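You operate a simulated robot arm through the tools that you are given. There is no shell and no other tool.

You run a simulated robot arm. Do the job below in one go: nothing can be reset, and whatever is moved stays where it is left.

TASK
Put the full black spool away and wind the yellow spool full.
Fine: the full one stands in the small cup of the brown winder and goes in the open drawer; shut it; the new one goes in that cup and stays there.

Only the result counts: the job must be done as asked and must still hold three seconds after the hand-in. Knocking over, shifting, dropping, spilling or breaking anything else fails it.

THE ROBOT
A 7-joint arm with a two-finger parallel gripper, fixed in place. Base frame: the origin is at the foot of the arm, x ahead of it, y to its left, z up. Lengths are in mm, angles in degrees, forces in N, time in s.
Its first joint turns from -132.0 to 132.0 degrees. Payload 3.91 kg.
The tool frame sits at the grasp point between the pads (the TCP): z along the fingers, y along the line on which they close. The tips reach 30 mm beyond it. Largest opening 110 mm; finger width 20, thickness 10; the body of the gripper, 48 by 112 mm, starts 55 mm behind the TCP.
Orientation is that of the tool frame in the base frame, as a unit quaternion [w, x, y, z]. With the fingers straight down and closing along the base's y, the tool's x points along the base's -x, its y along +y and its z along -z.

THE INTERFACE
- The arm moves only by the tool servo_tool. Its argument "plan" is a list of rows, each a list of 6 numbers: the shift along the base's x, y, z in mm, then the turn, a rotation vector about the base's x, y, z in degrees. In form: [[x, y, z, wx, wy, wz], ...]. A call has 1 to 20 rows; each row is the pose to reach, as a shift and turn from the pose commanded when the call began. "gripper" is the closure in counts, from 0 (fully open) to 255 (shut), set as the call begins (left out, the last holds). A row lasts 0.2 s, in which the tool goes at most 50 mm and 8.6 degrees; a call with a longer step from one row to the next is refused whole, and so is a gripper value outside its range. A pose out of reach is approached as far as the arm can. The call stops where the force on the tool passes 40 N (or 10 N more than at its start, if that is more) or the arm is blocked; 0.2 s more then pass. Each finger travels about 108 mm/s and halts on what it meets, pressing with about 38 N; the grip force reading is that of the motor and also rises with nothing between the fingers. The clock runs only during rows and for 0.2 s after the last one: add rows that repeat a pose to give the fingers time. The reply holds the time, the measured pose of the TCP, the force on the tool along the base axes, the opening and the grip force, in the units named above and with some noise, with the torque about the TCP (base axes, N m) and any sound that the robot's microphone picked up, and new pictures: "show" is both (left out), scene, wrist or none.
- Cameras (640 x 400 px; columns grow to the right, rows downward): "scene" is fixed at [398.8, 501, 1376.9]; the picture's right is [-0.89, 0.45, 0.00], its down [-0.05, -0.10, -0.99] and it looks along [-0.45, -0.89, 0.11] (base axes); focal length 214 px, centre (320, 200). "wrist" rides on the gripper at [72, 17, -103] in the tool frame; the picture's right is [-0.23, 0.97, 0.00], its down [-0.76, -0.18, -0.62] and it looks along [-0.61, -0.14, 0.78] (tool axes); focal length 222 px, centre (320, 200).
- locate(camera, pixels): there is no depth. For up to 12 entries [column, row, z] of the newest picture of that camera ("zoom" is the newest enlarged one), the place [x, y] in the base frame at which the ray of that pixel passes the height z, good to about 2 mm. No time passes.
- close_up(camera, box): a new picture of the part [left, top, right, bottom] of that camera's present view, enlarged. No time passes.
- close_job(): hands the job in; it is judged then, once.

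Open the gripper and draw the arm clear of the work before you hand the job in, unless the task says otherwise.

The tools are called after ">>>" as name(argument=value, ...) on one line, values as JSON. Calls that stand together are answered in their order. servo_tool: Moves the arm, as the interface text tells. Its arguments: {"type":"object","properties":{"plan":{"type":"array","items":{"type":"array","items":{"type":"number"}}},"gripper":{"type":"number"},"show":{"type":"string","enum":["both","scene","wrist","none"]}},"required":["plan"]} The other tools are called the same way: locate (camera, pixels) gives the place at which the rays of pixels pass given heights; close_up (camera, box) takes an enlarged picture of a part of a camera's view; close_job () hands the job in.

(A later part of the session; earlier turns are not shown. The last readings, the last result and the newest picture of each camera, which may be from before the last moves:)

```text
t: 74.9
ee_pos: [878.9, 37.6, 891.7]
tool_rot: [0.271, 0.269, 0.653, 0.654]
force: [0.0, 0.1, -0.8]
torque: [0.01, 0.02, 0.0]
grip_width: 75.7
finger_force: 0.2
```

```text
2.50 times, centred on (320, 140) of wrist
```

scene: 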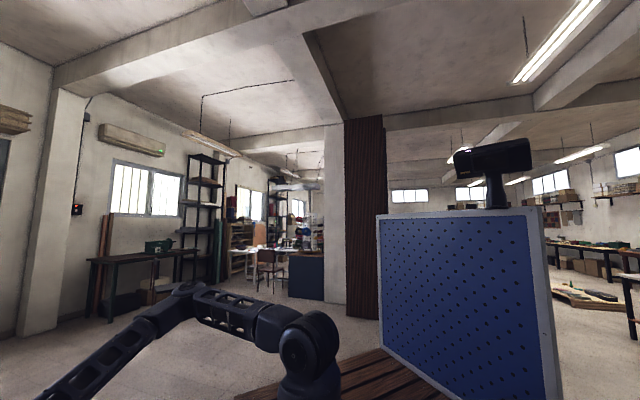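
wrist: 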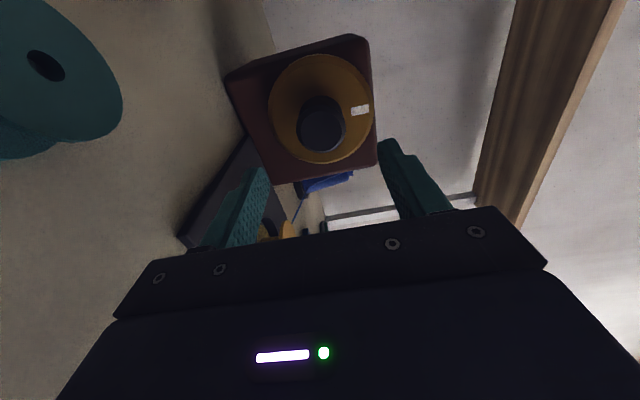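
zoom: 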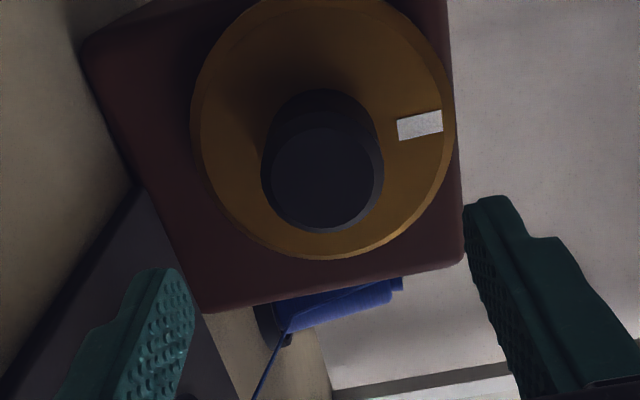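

The knob centre at zoom (318,180) matches the prediction (320,177), so the fingers are aligned with its axis. I advance 92 mm along the axis to straddle the knob.

>>> servo_tool(plan=[[14, 14, 0, 0, 0, 0], [28, 28, 0, 0, 0, 0], [40, 40, 0, 0, 0, 0], [50, 50, 0, 0, 0, 0], [58, 58, 0, 0, 0, 0], [65, 65, 0, 0, 0, 0], [65, 65, 0, 0, 0, 0]], show="wrist")

>>> close_up(camera="wrist", box=[200, 60, 440, 220])

```text
t: 76.3
ee_pos: [942.0, 99.0, 890.8]
tool_rot: [0.27, 0.271, 0.654, 0.653]
force: [-23.8, -18.6, 1.5]
torque: [0.95, -0.98, -0.01]
grip_width: 76.2
finger_force: 0.2
stopped in row 7: the force on the tool passed its limit at 75 N (the readings are from after the stop); the commanded pose is now the measured one
```

wrist: 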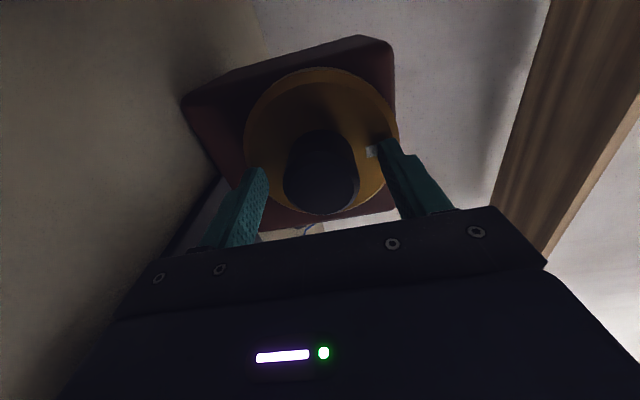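

```text
2.50 times, centred on (320, 140) of wrist
```

zoom: 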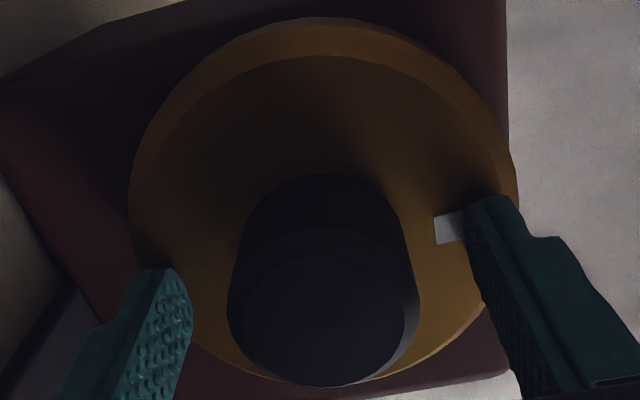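

The fingertips touched the disc face (upper finger, 30 N) at n≈766, so the knob is only about 28 mm long. I back off 7 mm and look whether anything has shifted.

>>> servo_tool(plan=[[-2.5, -2.5, 0.8, 0, 0, 0], [-5, -5, 1.6, 0, 0, 0], [-5, -5, 1.6, 0, 0, 0]], show="wrist")

>>> close_up(camera="wrist", box=[200, 60, 440, 220])

```text
t: 77.1
ee_pos: [937.4, 95.0, 890.6]
tool_rot: [0.269, 0.271, 0.654, 0.653]
force: [-0.3, 0.9, 0.1]
torque: [0.03, -0.04, 0.05]
grip_width: 75.6
finger_force: 0.1
```

wrist: 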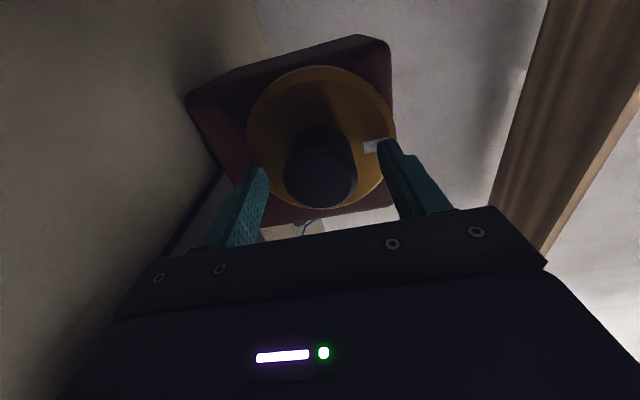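

```text
2.50 times, centred on (320, 140) of wrist
```

zoom: 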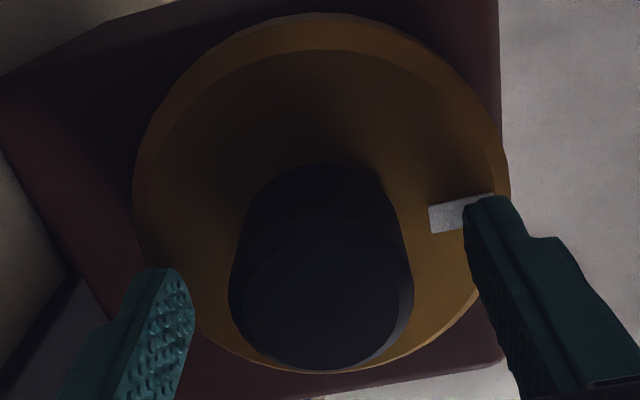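

Force is clear and the knob (zoom 229–413) sits centred between the fingers with the winder apparently unmoved. I close on the knob.

>>> servo_tool(plan=[[0, 0, 0, 0, 0, 0], [0, 0, 0, 0, 0, 0], [0, 0, 0, 0, 0, 0]], gripper=255, show="wrist")

>>> close_up(camera="wrist", box=[200, 60, 440, 220])

```text
t: 77.9
ee_pos: [938.1, 93.7, 891.7]
tool_rot: [0.269, 0.27, 0.654, 0.653]
force: [4.2, 3.0, 6.7]
torque: [0.57, -0.59, 0.17]
grip_width: 43.8
finger_force: 44.8
```

wrist: 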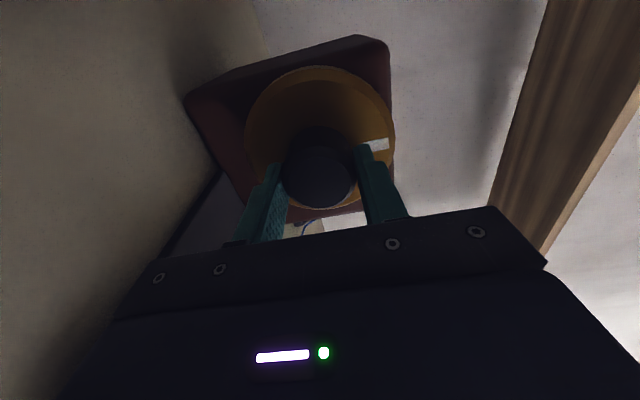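

```text
2.50 times, centred on (320, 140) of wrist
```

zoom: 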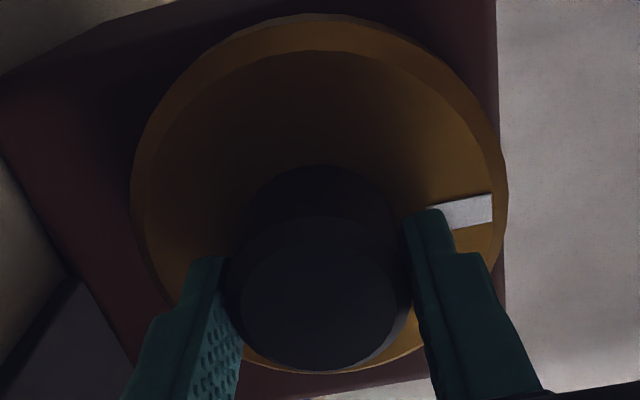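

The knob is gripped at 43.8 mm with small side forces. I turn clockwise 16° in small steps and read the torque and any sound.

>>> servo_tool(plan=[[0, 0, 0.3, 2.8, 2.8, 0], [0, 0, 0.5, 5.6, 5.6, 0], [0, 0, 0.5, 8.5, 8.5, 0], [0, 0, 0.5, 11.3, 11.3, 0], [0, 0, 0.5, 11.3, 11.3, 0]], show="wrist")

>>> close_up(camera="wrist", box=[200, 60, 440, 220])

```text
t: 79.1
ee_pos: [938.2, 94.5, 890.7]
tool_rot: [0.176, 0.36, 0.61, 0.684]
force: [5.0, -0.5, 1.2]
torque: [0.34, -0.35, -0.22]
grip_width: 43.8
finger_force: 44.9
```

wrist: 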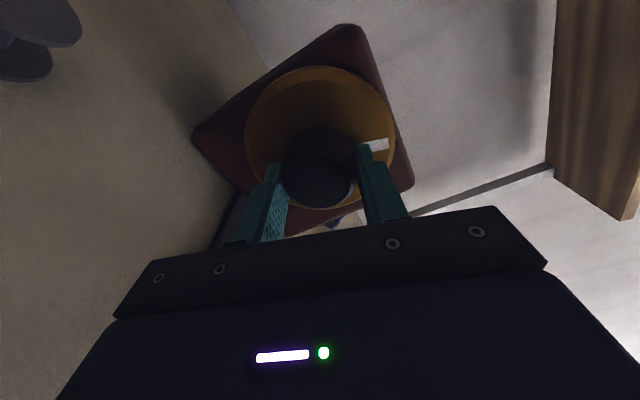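

```text
2.50 times, centred on (320, 140) of wrist
```

zoom: 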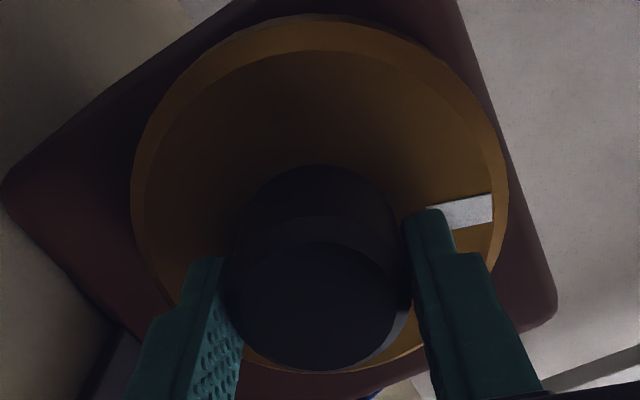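

The dial turns freely with the knob (the white mark follows the finger), with no torque or sound yet. I continue clockwise to about 45°.

>>> servo_tool(plan=[[0, 0, 0, 4.2, 4.2, 0], [0, 0, 0, 8.5, 8.5, 0], [0, 0, 0, 12.7, 12.7, 0], [0, 0, 0, 17, 17, 0], [0, 0, 0, 20.5, 20.5, 0], [0, 0, 0, 20.5, 20.5, 0]], show="wrist")

```text
t: 80.5
ee_pos: [938.4, 95.1, 891.0]
tool_rot: [-0.002, 0.5, 0.5, 0.707]
force: [-15.5, -5.4, -19.7]
torque: [-0.14, 0.15, -0.88]
grip_width: 44.0
finger_force: 45.0
```

wrist: 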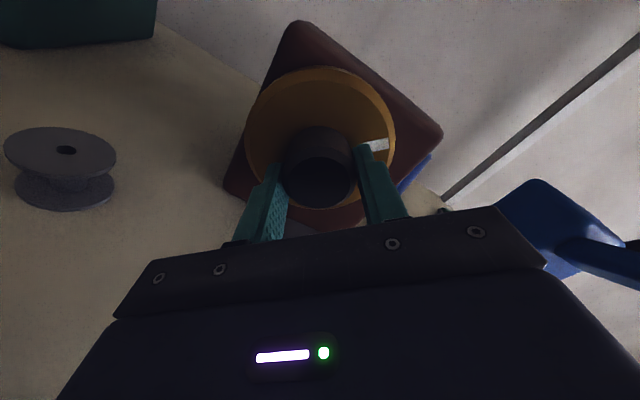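

The dial has turned 45° with the hand, but side forces (about -20 N in z) show the TCP is slightly off the knob axis. I shift by (-0.6,-0.1,-1.0) to relieve that before turning further.

>>> servo_tool(plan=[[-0.3, 0, -0.5, 0, 0, 0], [-0.6, -0.1, -1.0, 0, 0, 0], [-0.6, -0.1, -1.0, 0, 0, 0]], show="none")

```text
t: 81.3
ee_pos: [937.5, 94.6, 890.0]
tool_rot: [-0.002, 0.499, 0.502, 0.706]
force: [3.4, 1.5, -18.7]
torque: [0.62, -0.62, -0.04]
grip_width: 43.7
finger_force: 45.2
```

The horizontal forces vanished; z still shows -18.7 N, so I lower another 1.2 mm.

>>> servo_tool(plan=[[0, 0, -0.6, 0, 0, 0], [0, 0, -1.2, 0, 0, 0], [0, 0, -1.2, 0, 0, 0]], show="none")

```text
t: 82.1
ee_pos: [936.3, 94.1, 891.3]
tool_rot: [-0.001, 0.499, 0.501, 0.707]
force: [30.4, 18.6, 5.9]
torque: [0.13, -0.14, -0.86]
grip_width: 43.9
finger_force: 44.8
```

The readings changed oddly (34 N along n), so I hold still and read again.

>>> servo_tool(plan=[[0, 0, 0, 0, 0, 0], [0, 0, 0, 0, 0, 0]], show="none")

>>> servo_tool(plan=[[0, 0, 0, 0, 0, 0], [0, 0, 0, 0, 0, 0]], show="wrist")

```text
t: 82.7
ee_pos: [937.6, 95.1, 891.4]
tool_rot: [-0.001, 0.499, 0.501, 0.708]
force: [34.3, 17.8, 17.4]
torque: [0.42, -0.38, -0.46]
grip_width: 43.8
finger_force: 45.3
```

```text
t: 83.3
ee_pos: [937.1, 94.0, 892.3]
tool_rot: [-0.002, 0.499, 0.501, 0.707]
force: [36.1, 15.3, 25.6]
torque: [0.44, -0.37, -0.44]
grip_width: 43.9
finger_force: 44.6
```

wrist: 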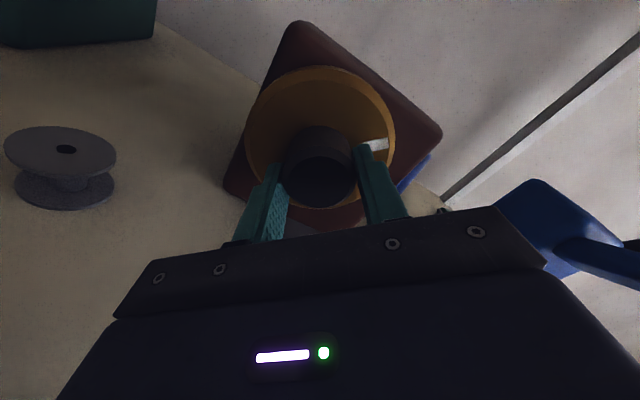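

The forces build up slowly while holding, so the arm keeps pulling toward its commanded pose against the knob. I open the fingers to relieve this, then back off to see whether the 45° turn had any effect.

>>> servo_tool(plan=[[0, 0, 0, 0, 0, 0], [0, 0, 0, 0, 0, 0], [0, 0, 0, 0, 0, 0]], gripper=80, show="none")

>>> servo_tool(plan=[[-10, -10, 0, 0, 0, 0], [-30, -30, 0, 0, 0, 0], [-50, -50, 0, 0, 0, 0], [-60, -60, 10, 0, 0, 0], [-60, -60, 10, 0, 0, 0]], show="wrist")

>>> close_up(camera="wrist", box=[200, 20, 520, 240])

```text
t: 84.1
ee_pos: [936.3, 94.5, 889.9]
tool_rot: [-0.002, 0.5, 0.5, 0.707]
force: [-0.4, -0.7, -0.8]
torque: [0.0, -0.02, -0.04]
grip_width: 75.4
finger_force: 0.0
```

```text
t: 85.3
ee_pos: [877.5, 34.3, 901.1]
tool_rot: [-0.002, 0.5, 0.5, 0.707]
force: [1.0, -0.1, 0.5]
torque: [0.04, -0.01, 0.0]
grip_width: 75.7
finger_force: 0.3
```

wrist: 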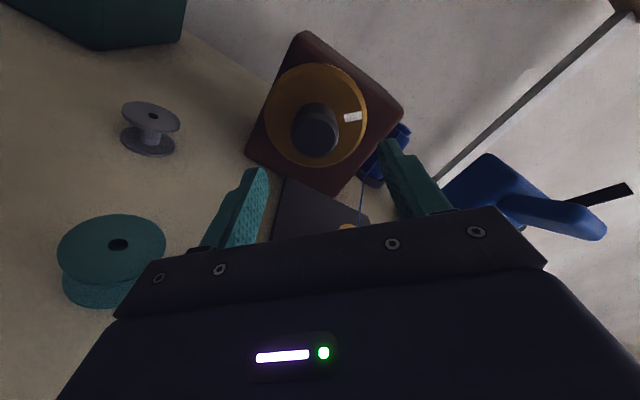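

```text
1.82 times, centred on (360, 130) of wrist
```

zoom: 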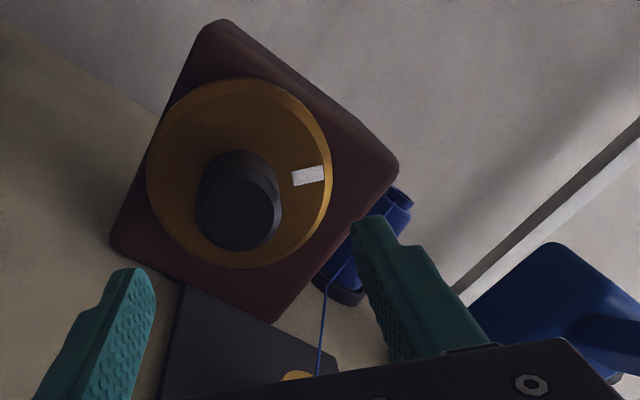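

The mark stays at its new 45° position. The yellow spool is just cut off at zoom (298,375), so I back off further to see whether any thread has been wound.

>>> servo_tool(plan=[[-10, -20, 0, 0, 0, 0], [-20, -42, 0, 0, 0, 0], [-32, -64, 5, 0, 0, 0], [-42, -80, 10, 0, 0, 0], [-42, -80, 10, 0, 0, 0]], show="wrist")

>>> close_up(camera="wrist", box=[240, 60, 440, 220])

```text
t: 86.5
ee_pos: [835.9, -47.4, 909.2]
tool_rot: [-0.002, 0.5, 0.5, 0.707]
force: [-0.3, -0.3, -1.2]
torque: [-0.03, -0.03, -0.01]
grip_width: 75.6
finger_force: 0.0
```

wrist: 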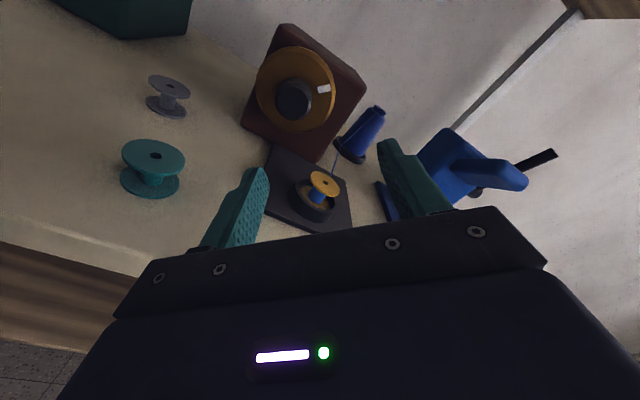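

```text
2.50 times, centred on (340, 140) of wrist
```

zoom: 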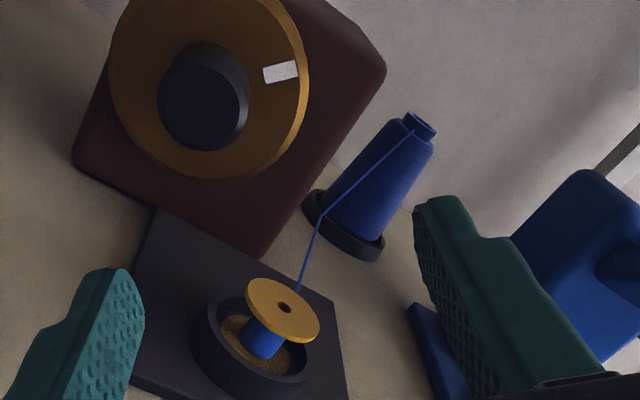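

The yellow spool's core (zoom 262,337) is now blue: thread has been wound. I wait two seconds and look again to learn whether it goes on winding by itself or only while the dial turns.

>>> servo_tool(plan=[[0, 0, 0, 0, 0, 0], [0, 0, 0, 0, 0, 0], [0, 0, 0, 0, 0, 0], [0, 0, 0, 0, 0, 0], [0, 0, 0, 0, 0, 0], [0, 0, 0, 0, 0, 0], [0, 0, 0, 0, 0, 0], [0, 0, 0, 0, 0, 0], [0, 0, 0, 0, 0, 0], [0, 0, 0, 0, 0, 0]], show="wrist")

>>> close_up(camera="wrist", box=[240, 60, 440, 220])

>>> close_up(camera="wrist", box=[280, 160, 360, 220])

```text
t: 88.7
ee_pos: [835.0, -45.9, 909.9]
tool_rot: [-0.002, 0.5, 0.5, 0.707]
force: [0.8, 0.1, 1.0]
torque: [0.02, 0.01, 0.01]
grip_width: 75.3
finger_force: 0.0
```

wrist: 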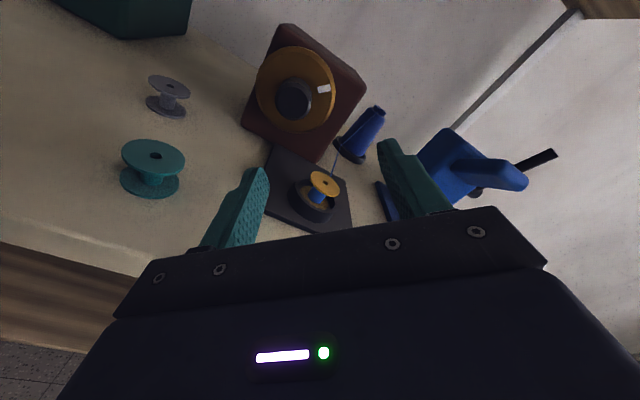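

```text
2.50 times, centred on (340, 140) of wrist
```

zoom: 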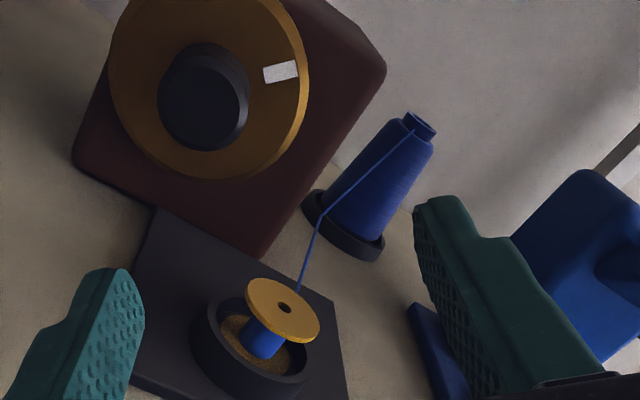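

```text
6.67 times, centred on (320, 190) of wrist
```

zoom: 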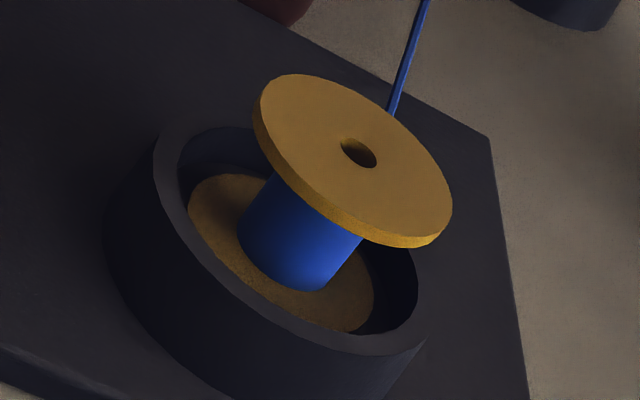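

Holding still changes nothing, so the dial's rotation winds the thread: 45° took the core from about 16 to 19 mm, and a full spool would be about 38. I roll back to the start angle and line up for a longer clockwise stroke, re-centred about 1.3 mm.

>>> servo_tool(plan=[[8, 14, -3, -5.3, -5.3, 0], [16, 28, -6, -10.6, -10.6, 0], [24, 42, -9, -15.9, -15.9, 0], [32, 57, -12, -21.2, -21.2, 0], [40, 72, -15, -26.5, -26.5, 0], [45.8, 85.1, -18.1, -31.8, -31.8, 0], [45.8, 85.1, -18.1, -31.8, -31.8, 0], [45.8, 85.1, -18.1, -31.8, -31.8, 0]], show="wrist")

>>> close_up(camera="wrist", box=[200, 60, 440, 220])

```text
t: 90.5
ee_pos: [881.4, 39.7, 891.2]
tool_rot: [0.27, 0.27, 0.655, 0.653]
force: [0.2, 0.1, 0.1]
torque: [0.0, 0.0, -0.01]
grip_width: 75.4
finger_force: 0.2
```

wrist: 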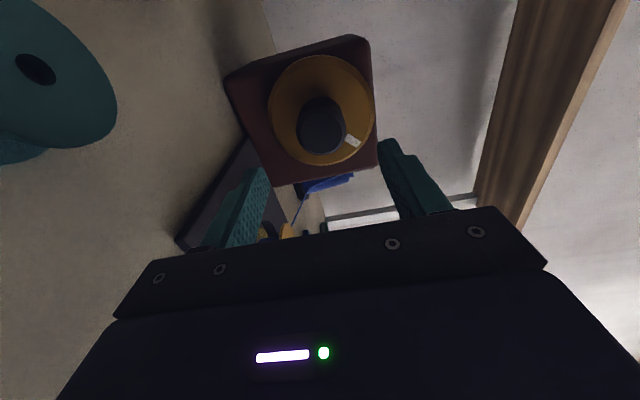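

```text
2.50 times, centred on (320, 140) of wrist
```

zoom: 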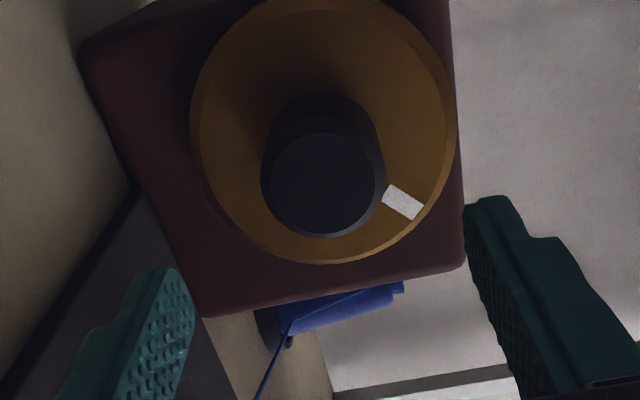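

The knob is centred again (zoom 323,184 against 320,181 expected), with the mark at about 1:30. I advance 79 mm to just short of the disc and close.

>>> servo_tool(plan=[[14, 14, 0.3, 0, 0, 0], [28, 28, 0.3, 0, 0, 0], [40, 40, 0.3, 0, 0, 0], [49, 49, 0.3, 0, 0, 0], [55.5, 55.5, 0.3, 0, 0, 0], [55.5, 55.5, 0.3, 0, 0, 0], [55.5, 55.5, 0.3, 0, 0, 0]], show="none")

>>> servo_tool(plan=[[0, 0, 0, 0, 0, 0], [0, 0, 0, 0, 0, 0]], gripper=255, show="wrist")

```text
t: 92.1
ee_pos: [936.9, 94.9, 892.0]
tool_rot: [0.269, 0.271, 0.654, 0.653]
force: [0.0, -0.1, 0.6]
torque: [0.02, 0.0, -0.02]
grip_width: 75.6
finger_force: 0.0
```

```text
t: 92.7
ee_pos: [937.7, 95.4, 892.5]
tool_rot: [0.269, 0.271, 0.654, 0.653]
force: [-1.9, -1.6, -8.6]
torque: [0.41, -0.43, -0.18]
grip_width: 43.8
finger_force: 44.9
```

wrist: 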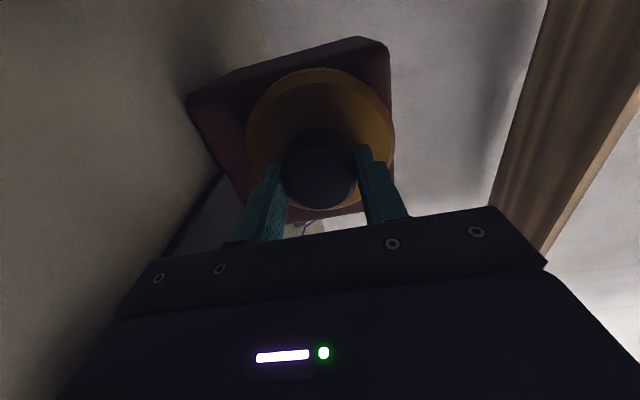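

Gripped with -8.6 N in z (earlier +6.7 N half a millimetre lower), so the axis is at about 892.6. I drop 0.3 mm and turn clockwise 40°.

>>> servo_tool(plan=[[0, 0, -0.3, 5.6, 5.6, 0], [0, 0, -0.3, 11.3, 11.3, 0], [0, 0, -0.3, 17, 17, 0], [0, 0, -0.3, 22.6, 22.6, 0], [0, 0, -0.3, 28.3, 28.3, 0]], show="none")

```text
t: 93.9
ee_pos: [937.6, 94.6, 892.4]
tool_rot: [0.028, 0.478, 0.522, 0.706]
force: [4.0, 1.2, -9.1]
torque: [0.87, -0.89, 0.16]
grip_width: 43.8
finger_force: 44.8
```

Forces stayed small, so the axis is right. I continue another 40° clockwise.

>>> servo_tool(plan=[[0, 0, -0.2, 5.6, 5.6, 0], [0, 0, -0.3, 11.3, 11.3, 0], [0, 0, -0.4, 17, 17, 0], [0, 0, -0.5, 22.6, 22.6, 0], [0, 0, -0.5, 28.3, 28.3, 0]], show="none")

```text
t: 95.1
ee_pos: [935.8, 94.7, 891.5]
tool_rot: [-0.215, 0.627, 0.325, 0.674]
force: [14.2, 5.8, 7.2]
torque: [0.41, -0.42, -0.91]
grip_width: 43.9
finger_force: 45.4
```

Still modest forces at about 80°. I continue another 40° with a slight shift to relieve them.

>>> servo_tool(plan=[[0.2, 0, 0.2, 5.6, 5.6, 0], [0.4, 0, 0.3, 11.3, 11.3, 0], [0.4, 0, 0.3, 17, 17, 0], [0.4, 0, 0.3, 22.6, 22.6, 0], [0.4, 0, 0.3, 28.3, 28.3, 0]], show="wrist")

```text
t: 96.3
ee_pos: [936.3, 95.6, 891.6]
tool_rot: [-0.432, 0.7, 0.091, 0.56]
force: [5.4, 1.6, 0.7]
torque: [0.17, -0.18, -0.27]
grip_width: 43.9
finger_force: 44.9
```

wrist: 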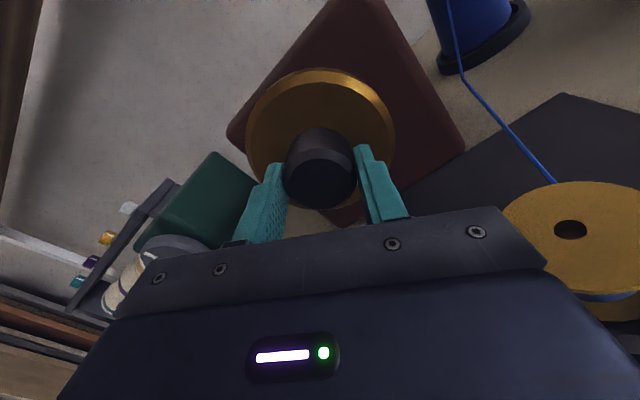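

At 120° the spool is visible at right (575,240), with blue showing under its flange. I enlarge it to judge the fill.

>>> close_up(camera="wrist", box=[480, 160, 640, 340])

```text
2.22 times, centred on (560, 250) of wrist
```

zoom: 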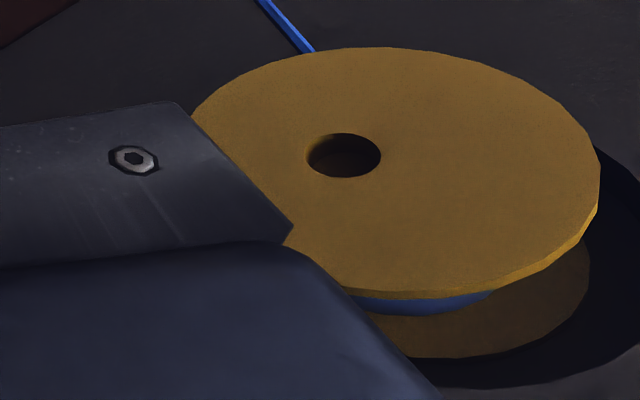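

The thread layer is growing but far from the flange edge. I continue another 40° clockwise.

>>> servo_tool(plan=[[0.1, 0, 0, 5.6, 5.6, 0], [0.2, 0, 0, 11.3, 11.3, 0], [0.3, 0, 0, 17, 17, 0], [0.3, 0, 0, 22.6, 22.6, 0], [0.3, 0, 0, 28.3, 28.3, 0]], show="wrist")

```text
t: 97.5
ee_pos: [936.5, 95.8, 892.7]
tool_rot: [-0.598, 0.689, -0.154, 0.379]
force: [-24.0, -1.7, -7.3]
torque: [-0.45, 0.46, 0.38]
grip_width: 43.9
finger_force: 45.1
```

wrist: 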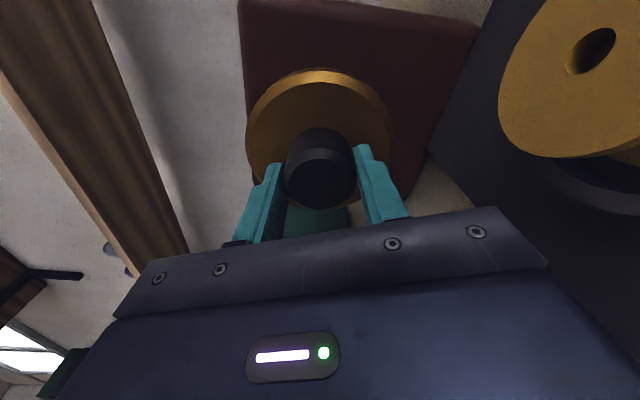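

At 160° the forces are still acceptable. I release, back straight off and look at the spool.

>>> servo_tool(plan=[[0, 0, 0, 0, 0, 0], [0, 0, 0, 0, 0, 0]], gripper=95, show="none")

>>> servo_tool(plan=[[-10, -10, 0, 0, 0, 0], [-25, -25, 0, 0, 0, 0], [-40, -40, 0, 0, 0, 0], [-50, -50, 0, 0, 0, 0], [-50, -50, 0, 0, 0, 0]], show="wrist")

>>> close_up(camera="wrist", box=[400, 40, 640, 220])

```text
t: 98.1
ee_pos: [937.6, 95.0, 891.6]
tool_rot: [-0.597, 0.689, -0.154, 0.38]
force: [-0.6, -0.5, -0.5]
torque: [0.03, -0.02, -0.02]
grip_width: 68.8
finger_force: 0.1
```

```text
t: 99.3
ee_pos: [887.3, 43.7, 890.5]
tool_rot: [-0.598, 0.689, -0.154, 0.38]
force: [-1.0, 0.6, -0.1]
torque: [-0.06, -0.03, 0.03]
grip_width: 68.8
finger_force: 0.1
```

wrist: 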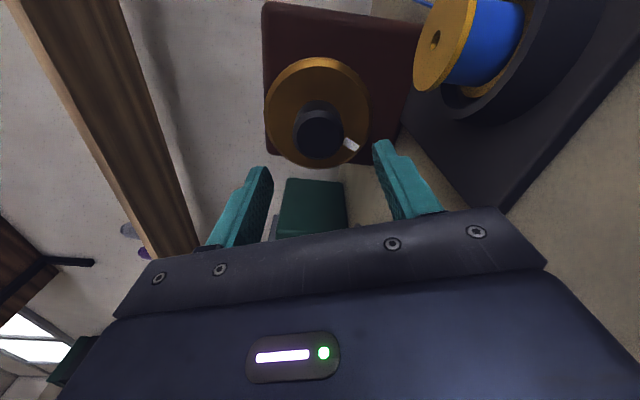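

```text
2.22 times, centred on (520, 130) of wrist
```

zoom: 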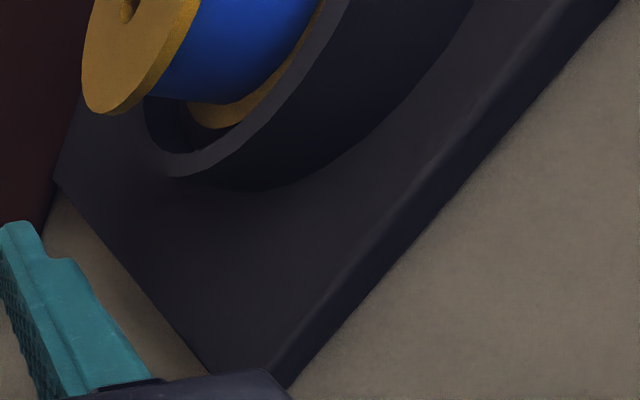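

The thread has grown a lot; I enlarge the spool at the top right to gauge it.

>>> close_up(camera="wrist", box=[400, 0, 560, 120])

```text
3.33 times, centred on (480, 60) of wrist
```

zoom: 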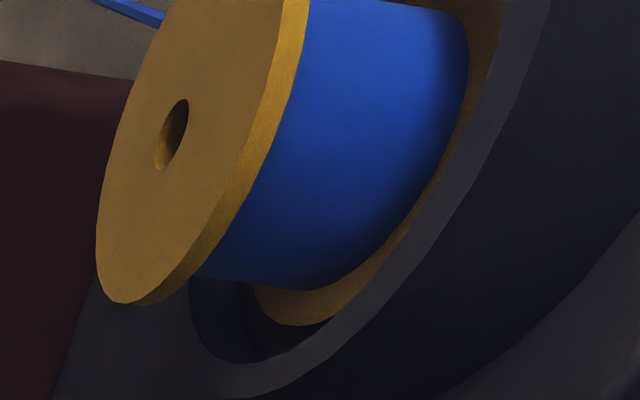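

The thread now reaches perhaps 80–85% of the flange diameter. I roll the tool back 160° in the clear for another stroke.

>>> servo_tool(plan=[[0, 0, 0, -5.66, -5.66, 0], [0, 0, 0, -11.3, -11.3, 0], [0, 0, 0, -17, -17, 0], [0, 0, 0, -22.6, -22.6, 0], [0, 0, 0, -28.3, -28.3, 0], [0, 0, 0, -33.9, -33.9, 0], [0, 0, 0, -39.6, -39.6, 0], [0, 0, 0, -45.3, -45.3, 0], [0, 0, 0, -50.9, -50.9, 0], [0, 0, 0, -56.6, -56.6, 0], [0, 0, 0, -62.2, -62.2, 0], [0, 0, 0, -67.9, -67.9, 0], [0, 0, 0, -73.5, -73.5, 0], [0, 0, 0, -79.2, -79.2, 0], [0, 0, 0, -84.9, -84.9, 0], [0, 0, 0, -90.5, -90.5, 0], [0, 0, 0, -96.2, -96.2, 0], [0, 0, 0, -101.8, -101.8, 0], [0, 0, 0, -107.5, -107.5, 0], [0, 0, 0, -113.1, -113.1, 0]], show="wrist")

>>> close_up(camera="wrist", box=[200, 60, 440, 220])

```text
t: 103.5
ee_pos: [886.7, 45.4, 892.6]
tool_rot: [0.269, 0.271, 0.654, 0.653]
force: [0.0, 0.7, -0.1]
torque: [-0.01, -0.02, 0.0]
grip_width: 69.3
finger_force: 0.1
```

wrist: 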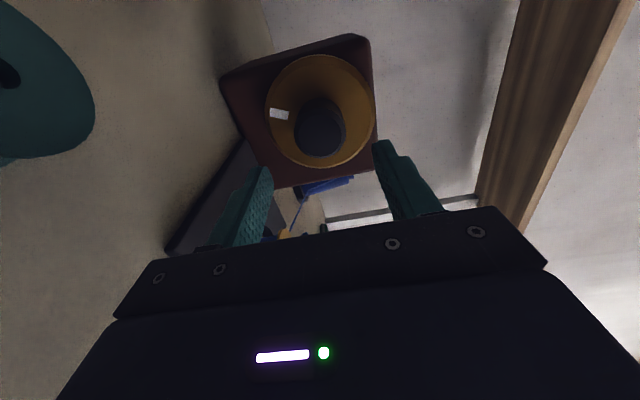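

```text
2.50 times, centred on (320, 140) of wrist
```

zoom: 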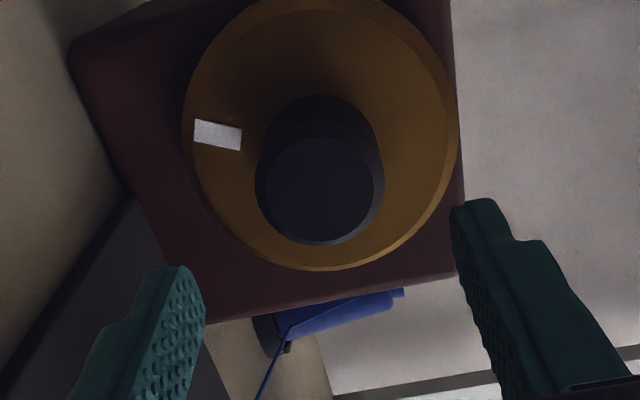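

The mark now shows just past 6 o'clock, agreeing with 205° in all. I advance onto the knob again at the calibrated position and close.

>>> servo_tool(plan=[[14, 14, 0.2, 0, 0, 0], [28, 28, 0.2, 0, 0, 0], [40, 40, 0.2, 0, 0, 0], [46, 46, 0.2, 0, 0, 0], [49.5, 50, 0.2, 0, 0, 0], [49.5, 50, 0.2, 0, 0, 0]], show="none")

>>> servo_tool(plan=[[0, 0, 0, 0, 0, 0], [0, 0, 0, 0, 0, 0]], gripper=255, show="none")

>>> servo_tool(plan=[[0, 0, 0, 5.6, 5.6, 0], [0, 0, 0, 11.3, 11.3, 0], [0, 0, 0, 17, 17, 0], [0, 0, 0, 22.6, 22.6, 0], [0, 0, 0, 28.3, 28.3, 0]], show="wrist")

```text
t: 104.9
ee_pos: [937.1, 94.8, 893.0]
tool_rot: [0.269, 0.271, 0.653, 0.653]
force: [-0.5, 0.0, 1.2]
torque: [-0.02, 0.01, -0.01]
grip_width: 69.3
finger_force: 0.0
```

```text
t: 105.5
ee_pos: [935.9, 95.2, 891.6]
tool_rot: [0.268, 0.272, 0.653, 0.654]
force: [-2.5, -2.2, -14.0]
torque: [0.22, -0.24, -0.49]
grip_width: 43.6
finger_force: 44.8
```

```text
t: 106.7
ee_pos: [937.5, 94.9, 892.1]
tool_rot: [0.027, 0.478, 0.521, 0.707]
force: [-23.5, -14.9, -17.9]
torque: [0.3, -0.38, 0.14]
grip_width: 43.7
finger_force: 45.6
```

wrist: 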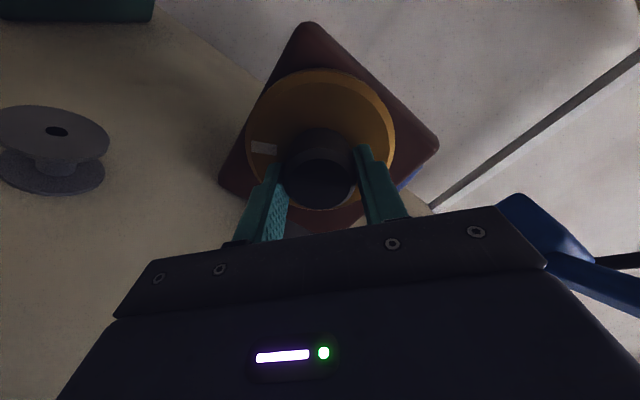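

The dial continues to turn freely (245° in all). I add 25° more with a small relief shift, to about 270°, and then check the spool.

>>> servo_tool(plan=[[-0.2, -0.2, -0.2, 5.6, 5.6, 0], [-0.3, -0.3, -0.4, 11.3, 11.3, 0], [-0.3, -0.3, -0.5, 17.7, 17.7, 0], [-0.3, -0.3, -0.5, 17.7, 17.7, 0]], show="none")

>>> servo_tool(plan=[[0, 0, 0, 0, 0, 0], [0, 0, 0, 0, 0, 0]], gripper=95, show="none")

>>> servo_tool(plan=[[-12, -12, 0, 0, 0, 0], [-32, -32, 0, 0, 0, 0], [-52, -52, 5, 0, 0, 0], [-75, -82, 10, 0, 0, 0], [-95, -112, 15, 0, 0, 0], [-100, -122, 20, 0, 0, 0], [-100, -122, 20, 0, 0, 0]], show="wrist")

>>> close_up(camera="wrist", box=[280, 60, 480, 220])

```text
refused: row 3 steps farther than a row can; nothing moved
```

```text
t: 107.3
ee_pos: [936.0, 94.7, 893.2]
tool_rot: [0.028, 0.478, 0.521, 0.707]
force: [-0.2, -0.3, 0.1]
torque: [0.01, 0.01, -0.04]
grip_width: 68.9
finger_force: 0.0
```

```text
t: 108.9
ee_pos: [837.8, -26.6, 913.2]
tool_rot: [0.027, 0.478, 0.522, 0.706]
force: [-0.2, 0.3, -0.4]
torque: [0.0, -0.02, -0.01]
grip_width: 69.0
finger_force: 0.1
```

wrist: 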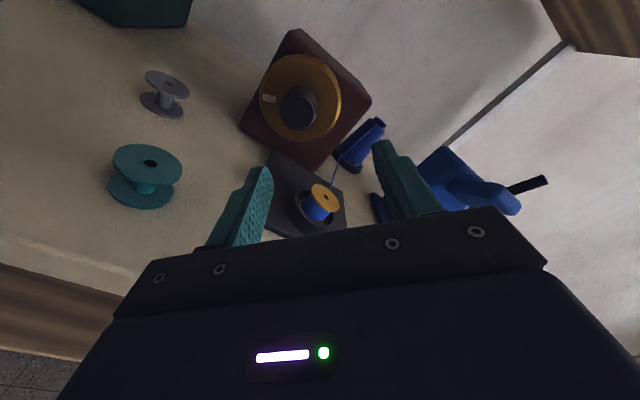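

```text
2.50 times, centred on (380, 140) of wrist
```

zoom: 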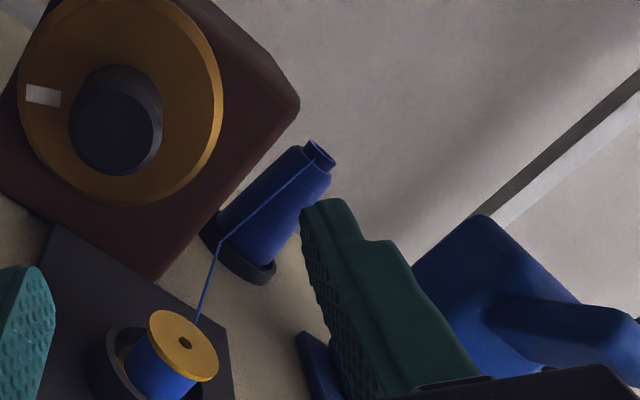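

One turn call was refused for too long a step, so the dial stands at 245°; the hand is safely withdrawn. I enlarge the spool at (320,203) to judge its fill.

>>> close_up(camera="wrist", box=[280, 170, 360, 230])

```text
6.67 times, centred on (320, 200) of wrist
```

zoom: 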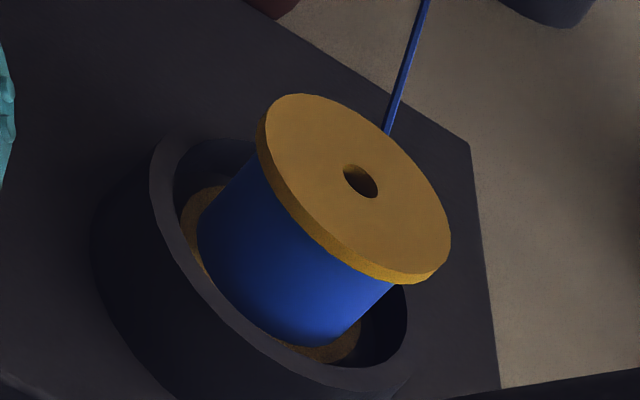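

The thread is now about 0.78 of the flange diameter at 245° (0.455 at 45°, bare core 0.39), so filling is linear and should match the black one's 0.93–0.94 near one full turn. I go back to the start roll and line up for another stroke.

>>> servo_tool(plan=[[10, 14, -4, -5.6, -5.6, 0], [20, 28, -8, -11.2, -11.2, 0], [30, 42, -12, -16.8, -16.8, 0], [40, 57, -16, -22.4, -22.4, 0], [50.5, 72, -20.2, -28, -28, 0], [50.5, 72, -20.2, -28.3, -28.3, 0], [50.5, 72, -20.2, -28.3, -28.3, 0]], show="none")

>>> servo_tool(plan=[[14, 14, -0.2, 0, 0, 0], [28, 28, -0.2, 0, 0, 0], [40, 40, -0.2, 0, 0, 0], [46, 46, -0.2, 0, 0, 0], [49.2, 49.7, -0.2, 0, 0, 0], [49.2, 49.7, -0.2, 0, 0, 0]], show="wrist")

```text
t: 110.5
ee_pos: [888.1, 44.2, 892.8]
tool_rot: [0.269, 0.272, 0.653, 0.653]
force: [0.4, -0.6, -0.8]
torque: [-0.01, -0.02, -0.03]
grip_width: 68.8
finger_force: 0.2
```

```text
t: 111.9
ee_pos: [937.1, 95.8, 892.2]
tool_rot: [0.269, 0.271, 0.654, 0.653]
force: [-0.5, -0.2, -0.5]
torque: [-0.01, 0.02, 0.0]
grip_width: 69.2
finger_force: 0.2
```

wrist: 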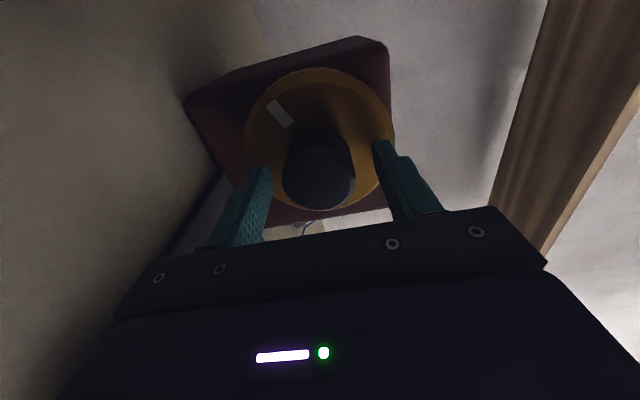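

The knob is again centred between the fingers, no contact. I close on it and turn the first 40° clockwise.

>>> servo_tool(plan=[[0, 0, 0, 0, 0, 0], [0, 0, 0, 0, 0, 0]], gripper=255, show="none")

>>> servo_tool(plan=[[0, 0, 0, 5.6, 5.6, 0], [0, 0, 0, 11.2, 11.2, 0], [0, 0, 0, 16.8, 16.8, 0], [0, 0, -0.1, 22.4, 22.4, 0], [0, 0, -0.2, 28, 28, 0]], show="none")

```text
t: 112.5
ee_pos: [936.6, 96.5, 892.9]
tool_rot: [0.268, 0.272, 0.654, 0.653]
force: [0.4, -0.2, -4.5]
torque: [0.27, -0.34, -0.14]
grip_width: 43.9
finger_force: 45.5
```

```text
t: 113.7
ee_pos: [936.3, 95.4, 891.5]
tool_rot: [0.03, 0.477, 0.522, 0.706]
force: [31.5, 19.3, 8.9]
torque: [0.16, -0.25, -0.36]
grip_width: 43.8
finger_force: 45.3
```

The dial is at about 285°; a pull of 36 N along the axis has built up, so I relieve it slightly while turning another 40°.

>>> servo_tool(plan=[[0.4, 0.2, 0.1, 4, 4, 0], [0.6, 0.3, 0.2, 9, 9, 0], [0.6, 0.3, 0.2, 14.5, 14.5, 0], [0.6, 0.3, 0.2, 20, 20, 0], [0.6, 0.3, 0.2, 25.5, 25.5, 0], [0.6, 0.3, 0.2, 28.3, 28.3, 0]], show="none")

```text
t: 115.1
ee_pos: [937.4, 96.8, 891.6]
tool_rot: [-0.214, 0.626, 0.327, 0.675]
force: [-9.4, -7.8, 0.5]
torque: [0.85, -0.84, 0.11]
grip_width: 43.5
finger_force: 44.9
```

The dial is at about 325°. I turn 27° more to about 352° and look at the spool from here.

>>> servo_tool(plan=[[-0.1, -0.1, 0, 5, 5, 0], [-0.2, -0.2, 0, 10, 10, 0], [-0.2, -0.2, 0, 15, 15, 0], [-0.2, -0.2, 0, 19.1, 19.1, 0], [-0.2, -0.2, 0, 19.1, 19.1, 0]], show="wrist")

>>> close_up(camera="wrist", box=[480, 160, 640, 400])

```text
t: 116.3
ee_pos: [937.5, 96.0, 891.3]
tool_rot: [-0.365, 0.686, 0.171, 0.606]
force: [-23.7, -8.4, -9.0]
torque: [0.18, -0.22, -0.27]
grip_width: 43.6
finger_force: 44.9
```

wrist: 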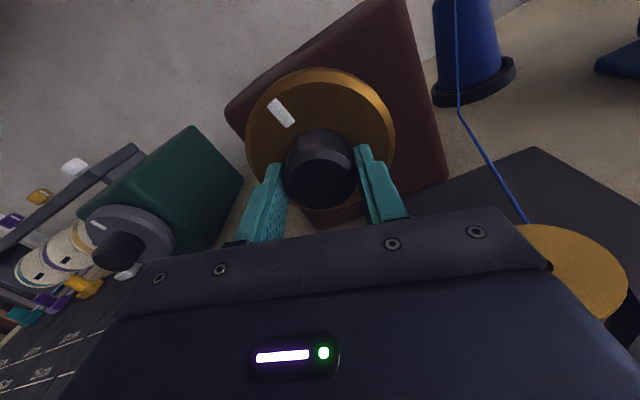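

```text
1.67 times, centred on (560, 280) of wrist
```

zoom: 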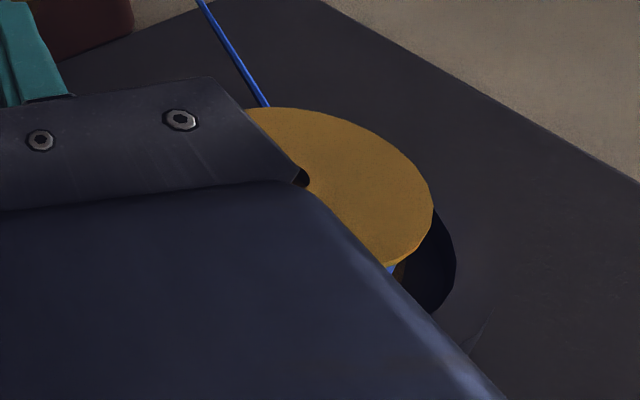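

The spool is hidden by the hand here. I release, back straight off, then roll back 67° to the same viewing pose as before for a fair comparison.

>>> servo_tool(plan=[[0, 0, 0, 0, 0, 0], [0, 0, 0, 0, 0, 0]], gripper=95, show="none")

>>> servo_tool(plan=[[-12, -12, 0, 0, 0, 0], [-32, -32, 0, 0, 0, 0], [-50, -50, 0, 0, 0, 0], [-57, -60, 3, -5.6, -5.6, 0], [-64, -70, 6, -11.2, -11.2, 0], [-71, -80, 9, -16.8, -16.8, 0], [-78, -90, 12, -22.4, -22.4, 0], [-85, -100, 15, -28, -28, 0], [-92, -110, 18, -33.6, -33.6, 0], [-97, -116, 20, -39.2, -39.2, 0], [-100, -122, 20, -44.8, -44.8, 0], [-100, -122, 20, -47.4, -47.4, 0], [-100, -122, 20, -47.4, -47.4, 0]], show="wrist")

>>> close_up(camera="wrist", box=[280, 170, 360, 230])

```text
t: 116.9
ee_pos: [937.4, 96.4, 890.8]
tool_rot: [-0.364, 0.685, 0.171, 0.607]
force: [-0.3, 0.0, 0.1]
torque: [0.01, -0.02, -0.03]
grip_width: 68.9
finger_force: 0.0
```

```text
t: 119.7
ee_pos: [837.0, -26.8, 912.4]
tool_rot: [0.03, 0.475, 0.524, 0.706]
force: [-0.1, 0.2, 0.0]
torque: [0.01, -0.03, 0.01]
grip_width: 69.3
finger_force: 0.0
```

wrist: 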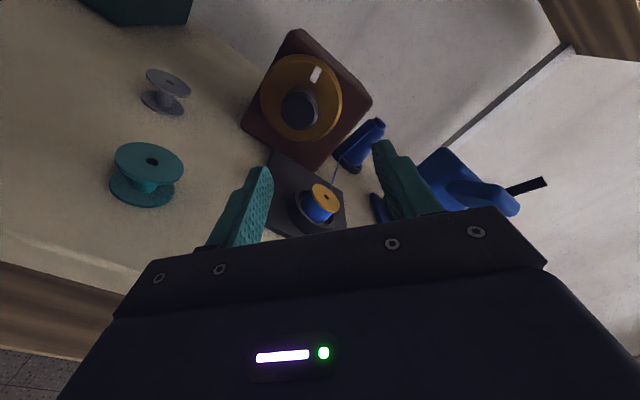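

```text
6.67 times, centred on (320, 200) of wrist
```

zoom: 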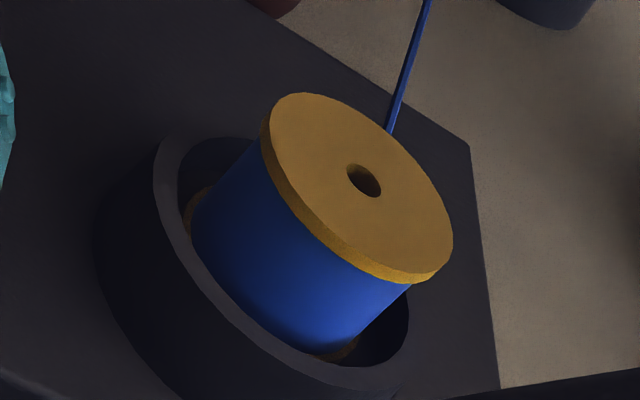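

The mark is just short of the top (about 350°) and the thread is now about 0.85 of the flange, so filling goes by area and more than one turn is needed. I take a tighter picture for a better measure.

>>> close_up(camera="wrist", box=[295, 178, 345, 228])

```text
8.00 times, centred on (320, 203) of wrist
```

zoom: 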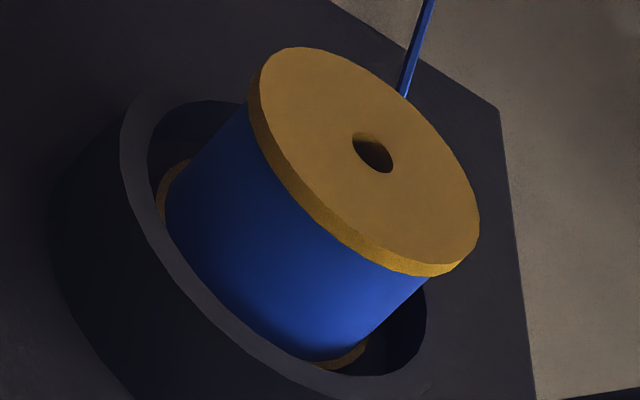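

Allowing for perspective the fill is about 0.89–0.91 against the black spool's 0.94, so it is close to full. I line up again for a short further turn.

>>> servo_tool(plan=[[10, 14, -4, -5.6, -5.6, 0], [20, 28, -8, -11.2, -11.2, 0], [30, 42, -12, -16.8, -16.8, 0], [40, 57, -16, -22.4, -22.4, 0], [50.4, 72.2, -19.8, -28, -28, 0], [50.4, 72.2, -19.8, -28.3, -28.3, 0], [50.4, 72.2, -19.8, -28.3, -28.3, 0]], show="none")

>>> servo_tool(plan=[[14, 14, -0.2, 0, 0, 0], [28, 28, -0.2, 0, 0, 0], [40, 40, -0.2, 0, 0, 0], [46, 46, -0.2, 0, 0, 0], [49.3, 49.8, -0.2, 0, 0, 0], [49.3, 49.8, -0.2, 0, 0, 0]], show="wrist")

>>> close_up(camera="wrist", box=[200, 40, 440, 220])

```text
t: 121.3
ee_pos: [885.9, 46.0, 892.0]
tool_rot: [0.271, 0.269, 0.654, 0.653]
force: [-0.5, -0.2, 0.1]
torque: [0.02, -0.01, 0.0]
grip_width: 68.7
finger_force: 0.0
```

```text
t: 122.7
ee_pos: [936.4, 94.8, 890.7]
tool_rot: [0.272, 0.27, 0.654, 0.653]
force: [-0.1, -0.2, -0.5]
torque: [0.01, 0.0, 0.0]
grip_width: 69.1
finger_force: 0.0
```

wrist: 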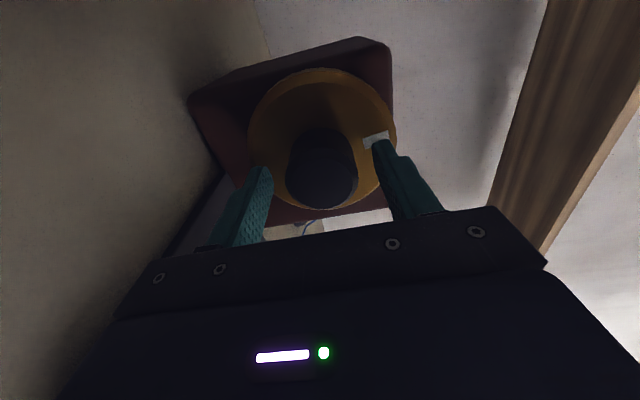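

```text
2.22 times, centred on (320, 130) of wrist
```

zoom: 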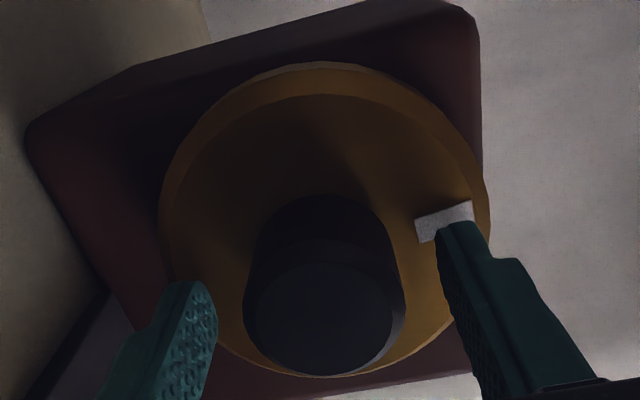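

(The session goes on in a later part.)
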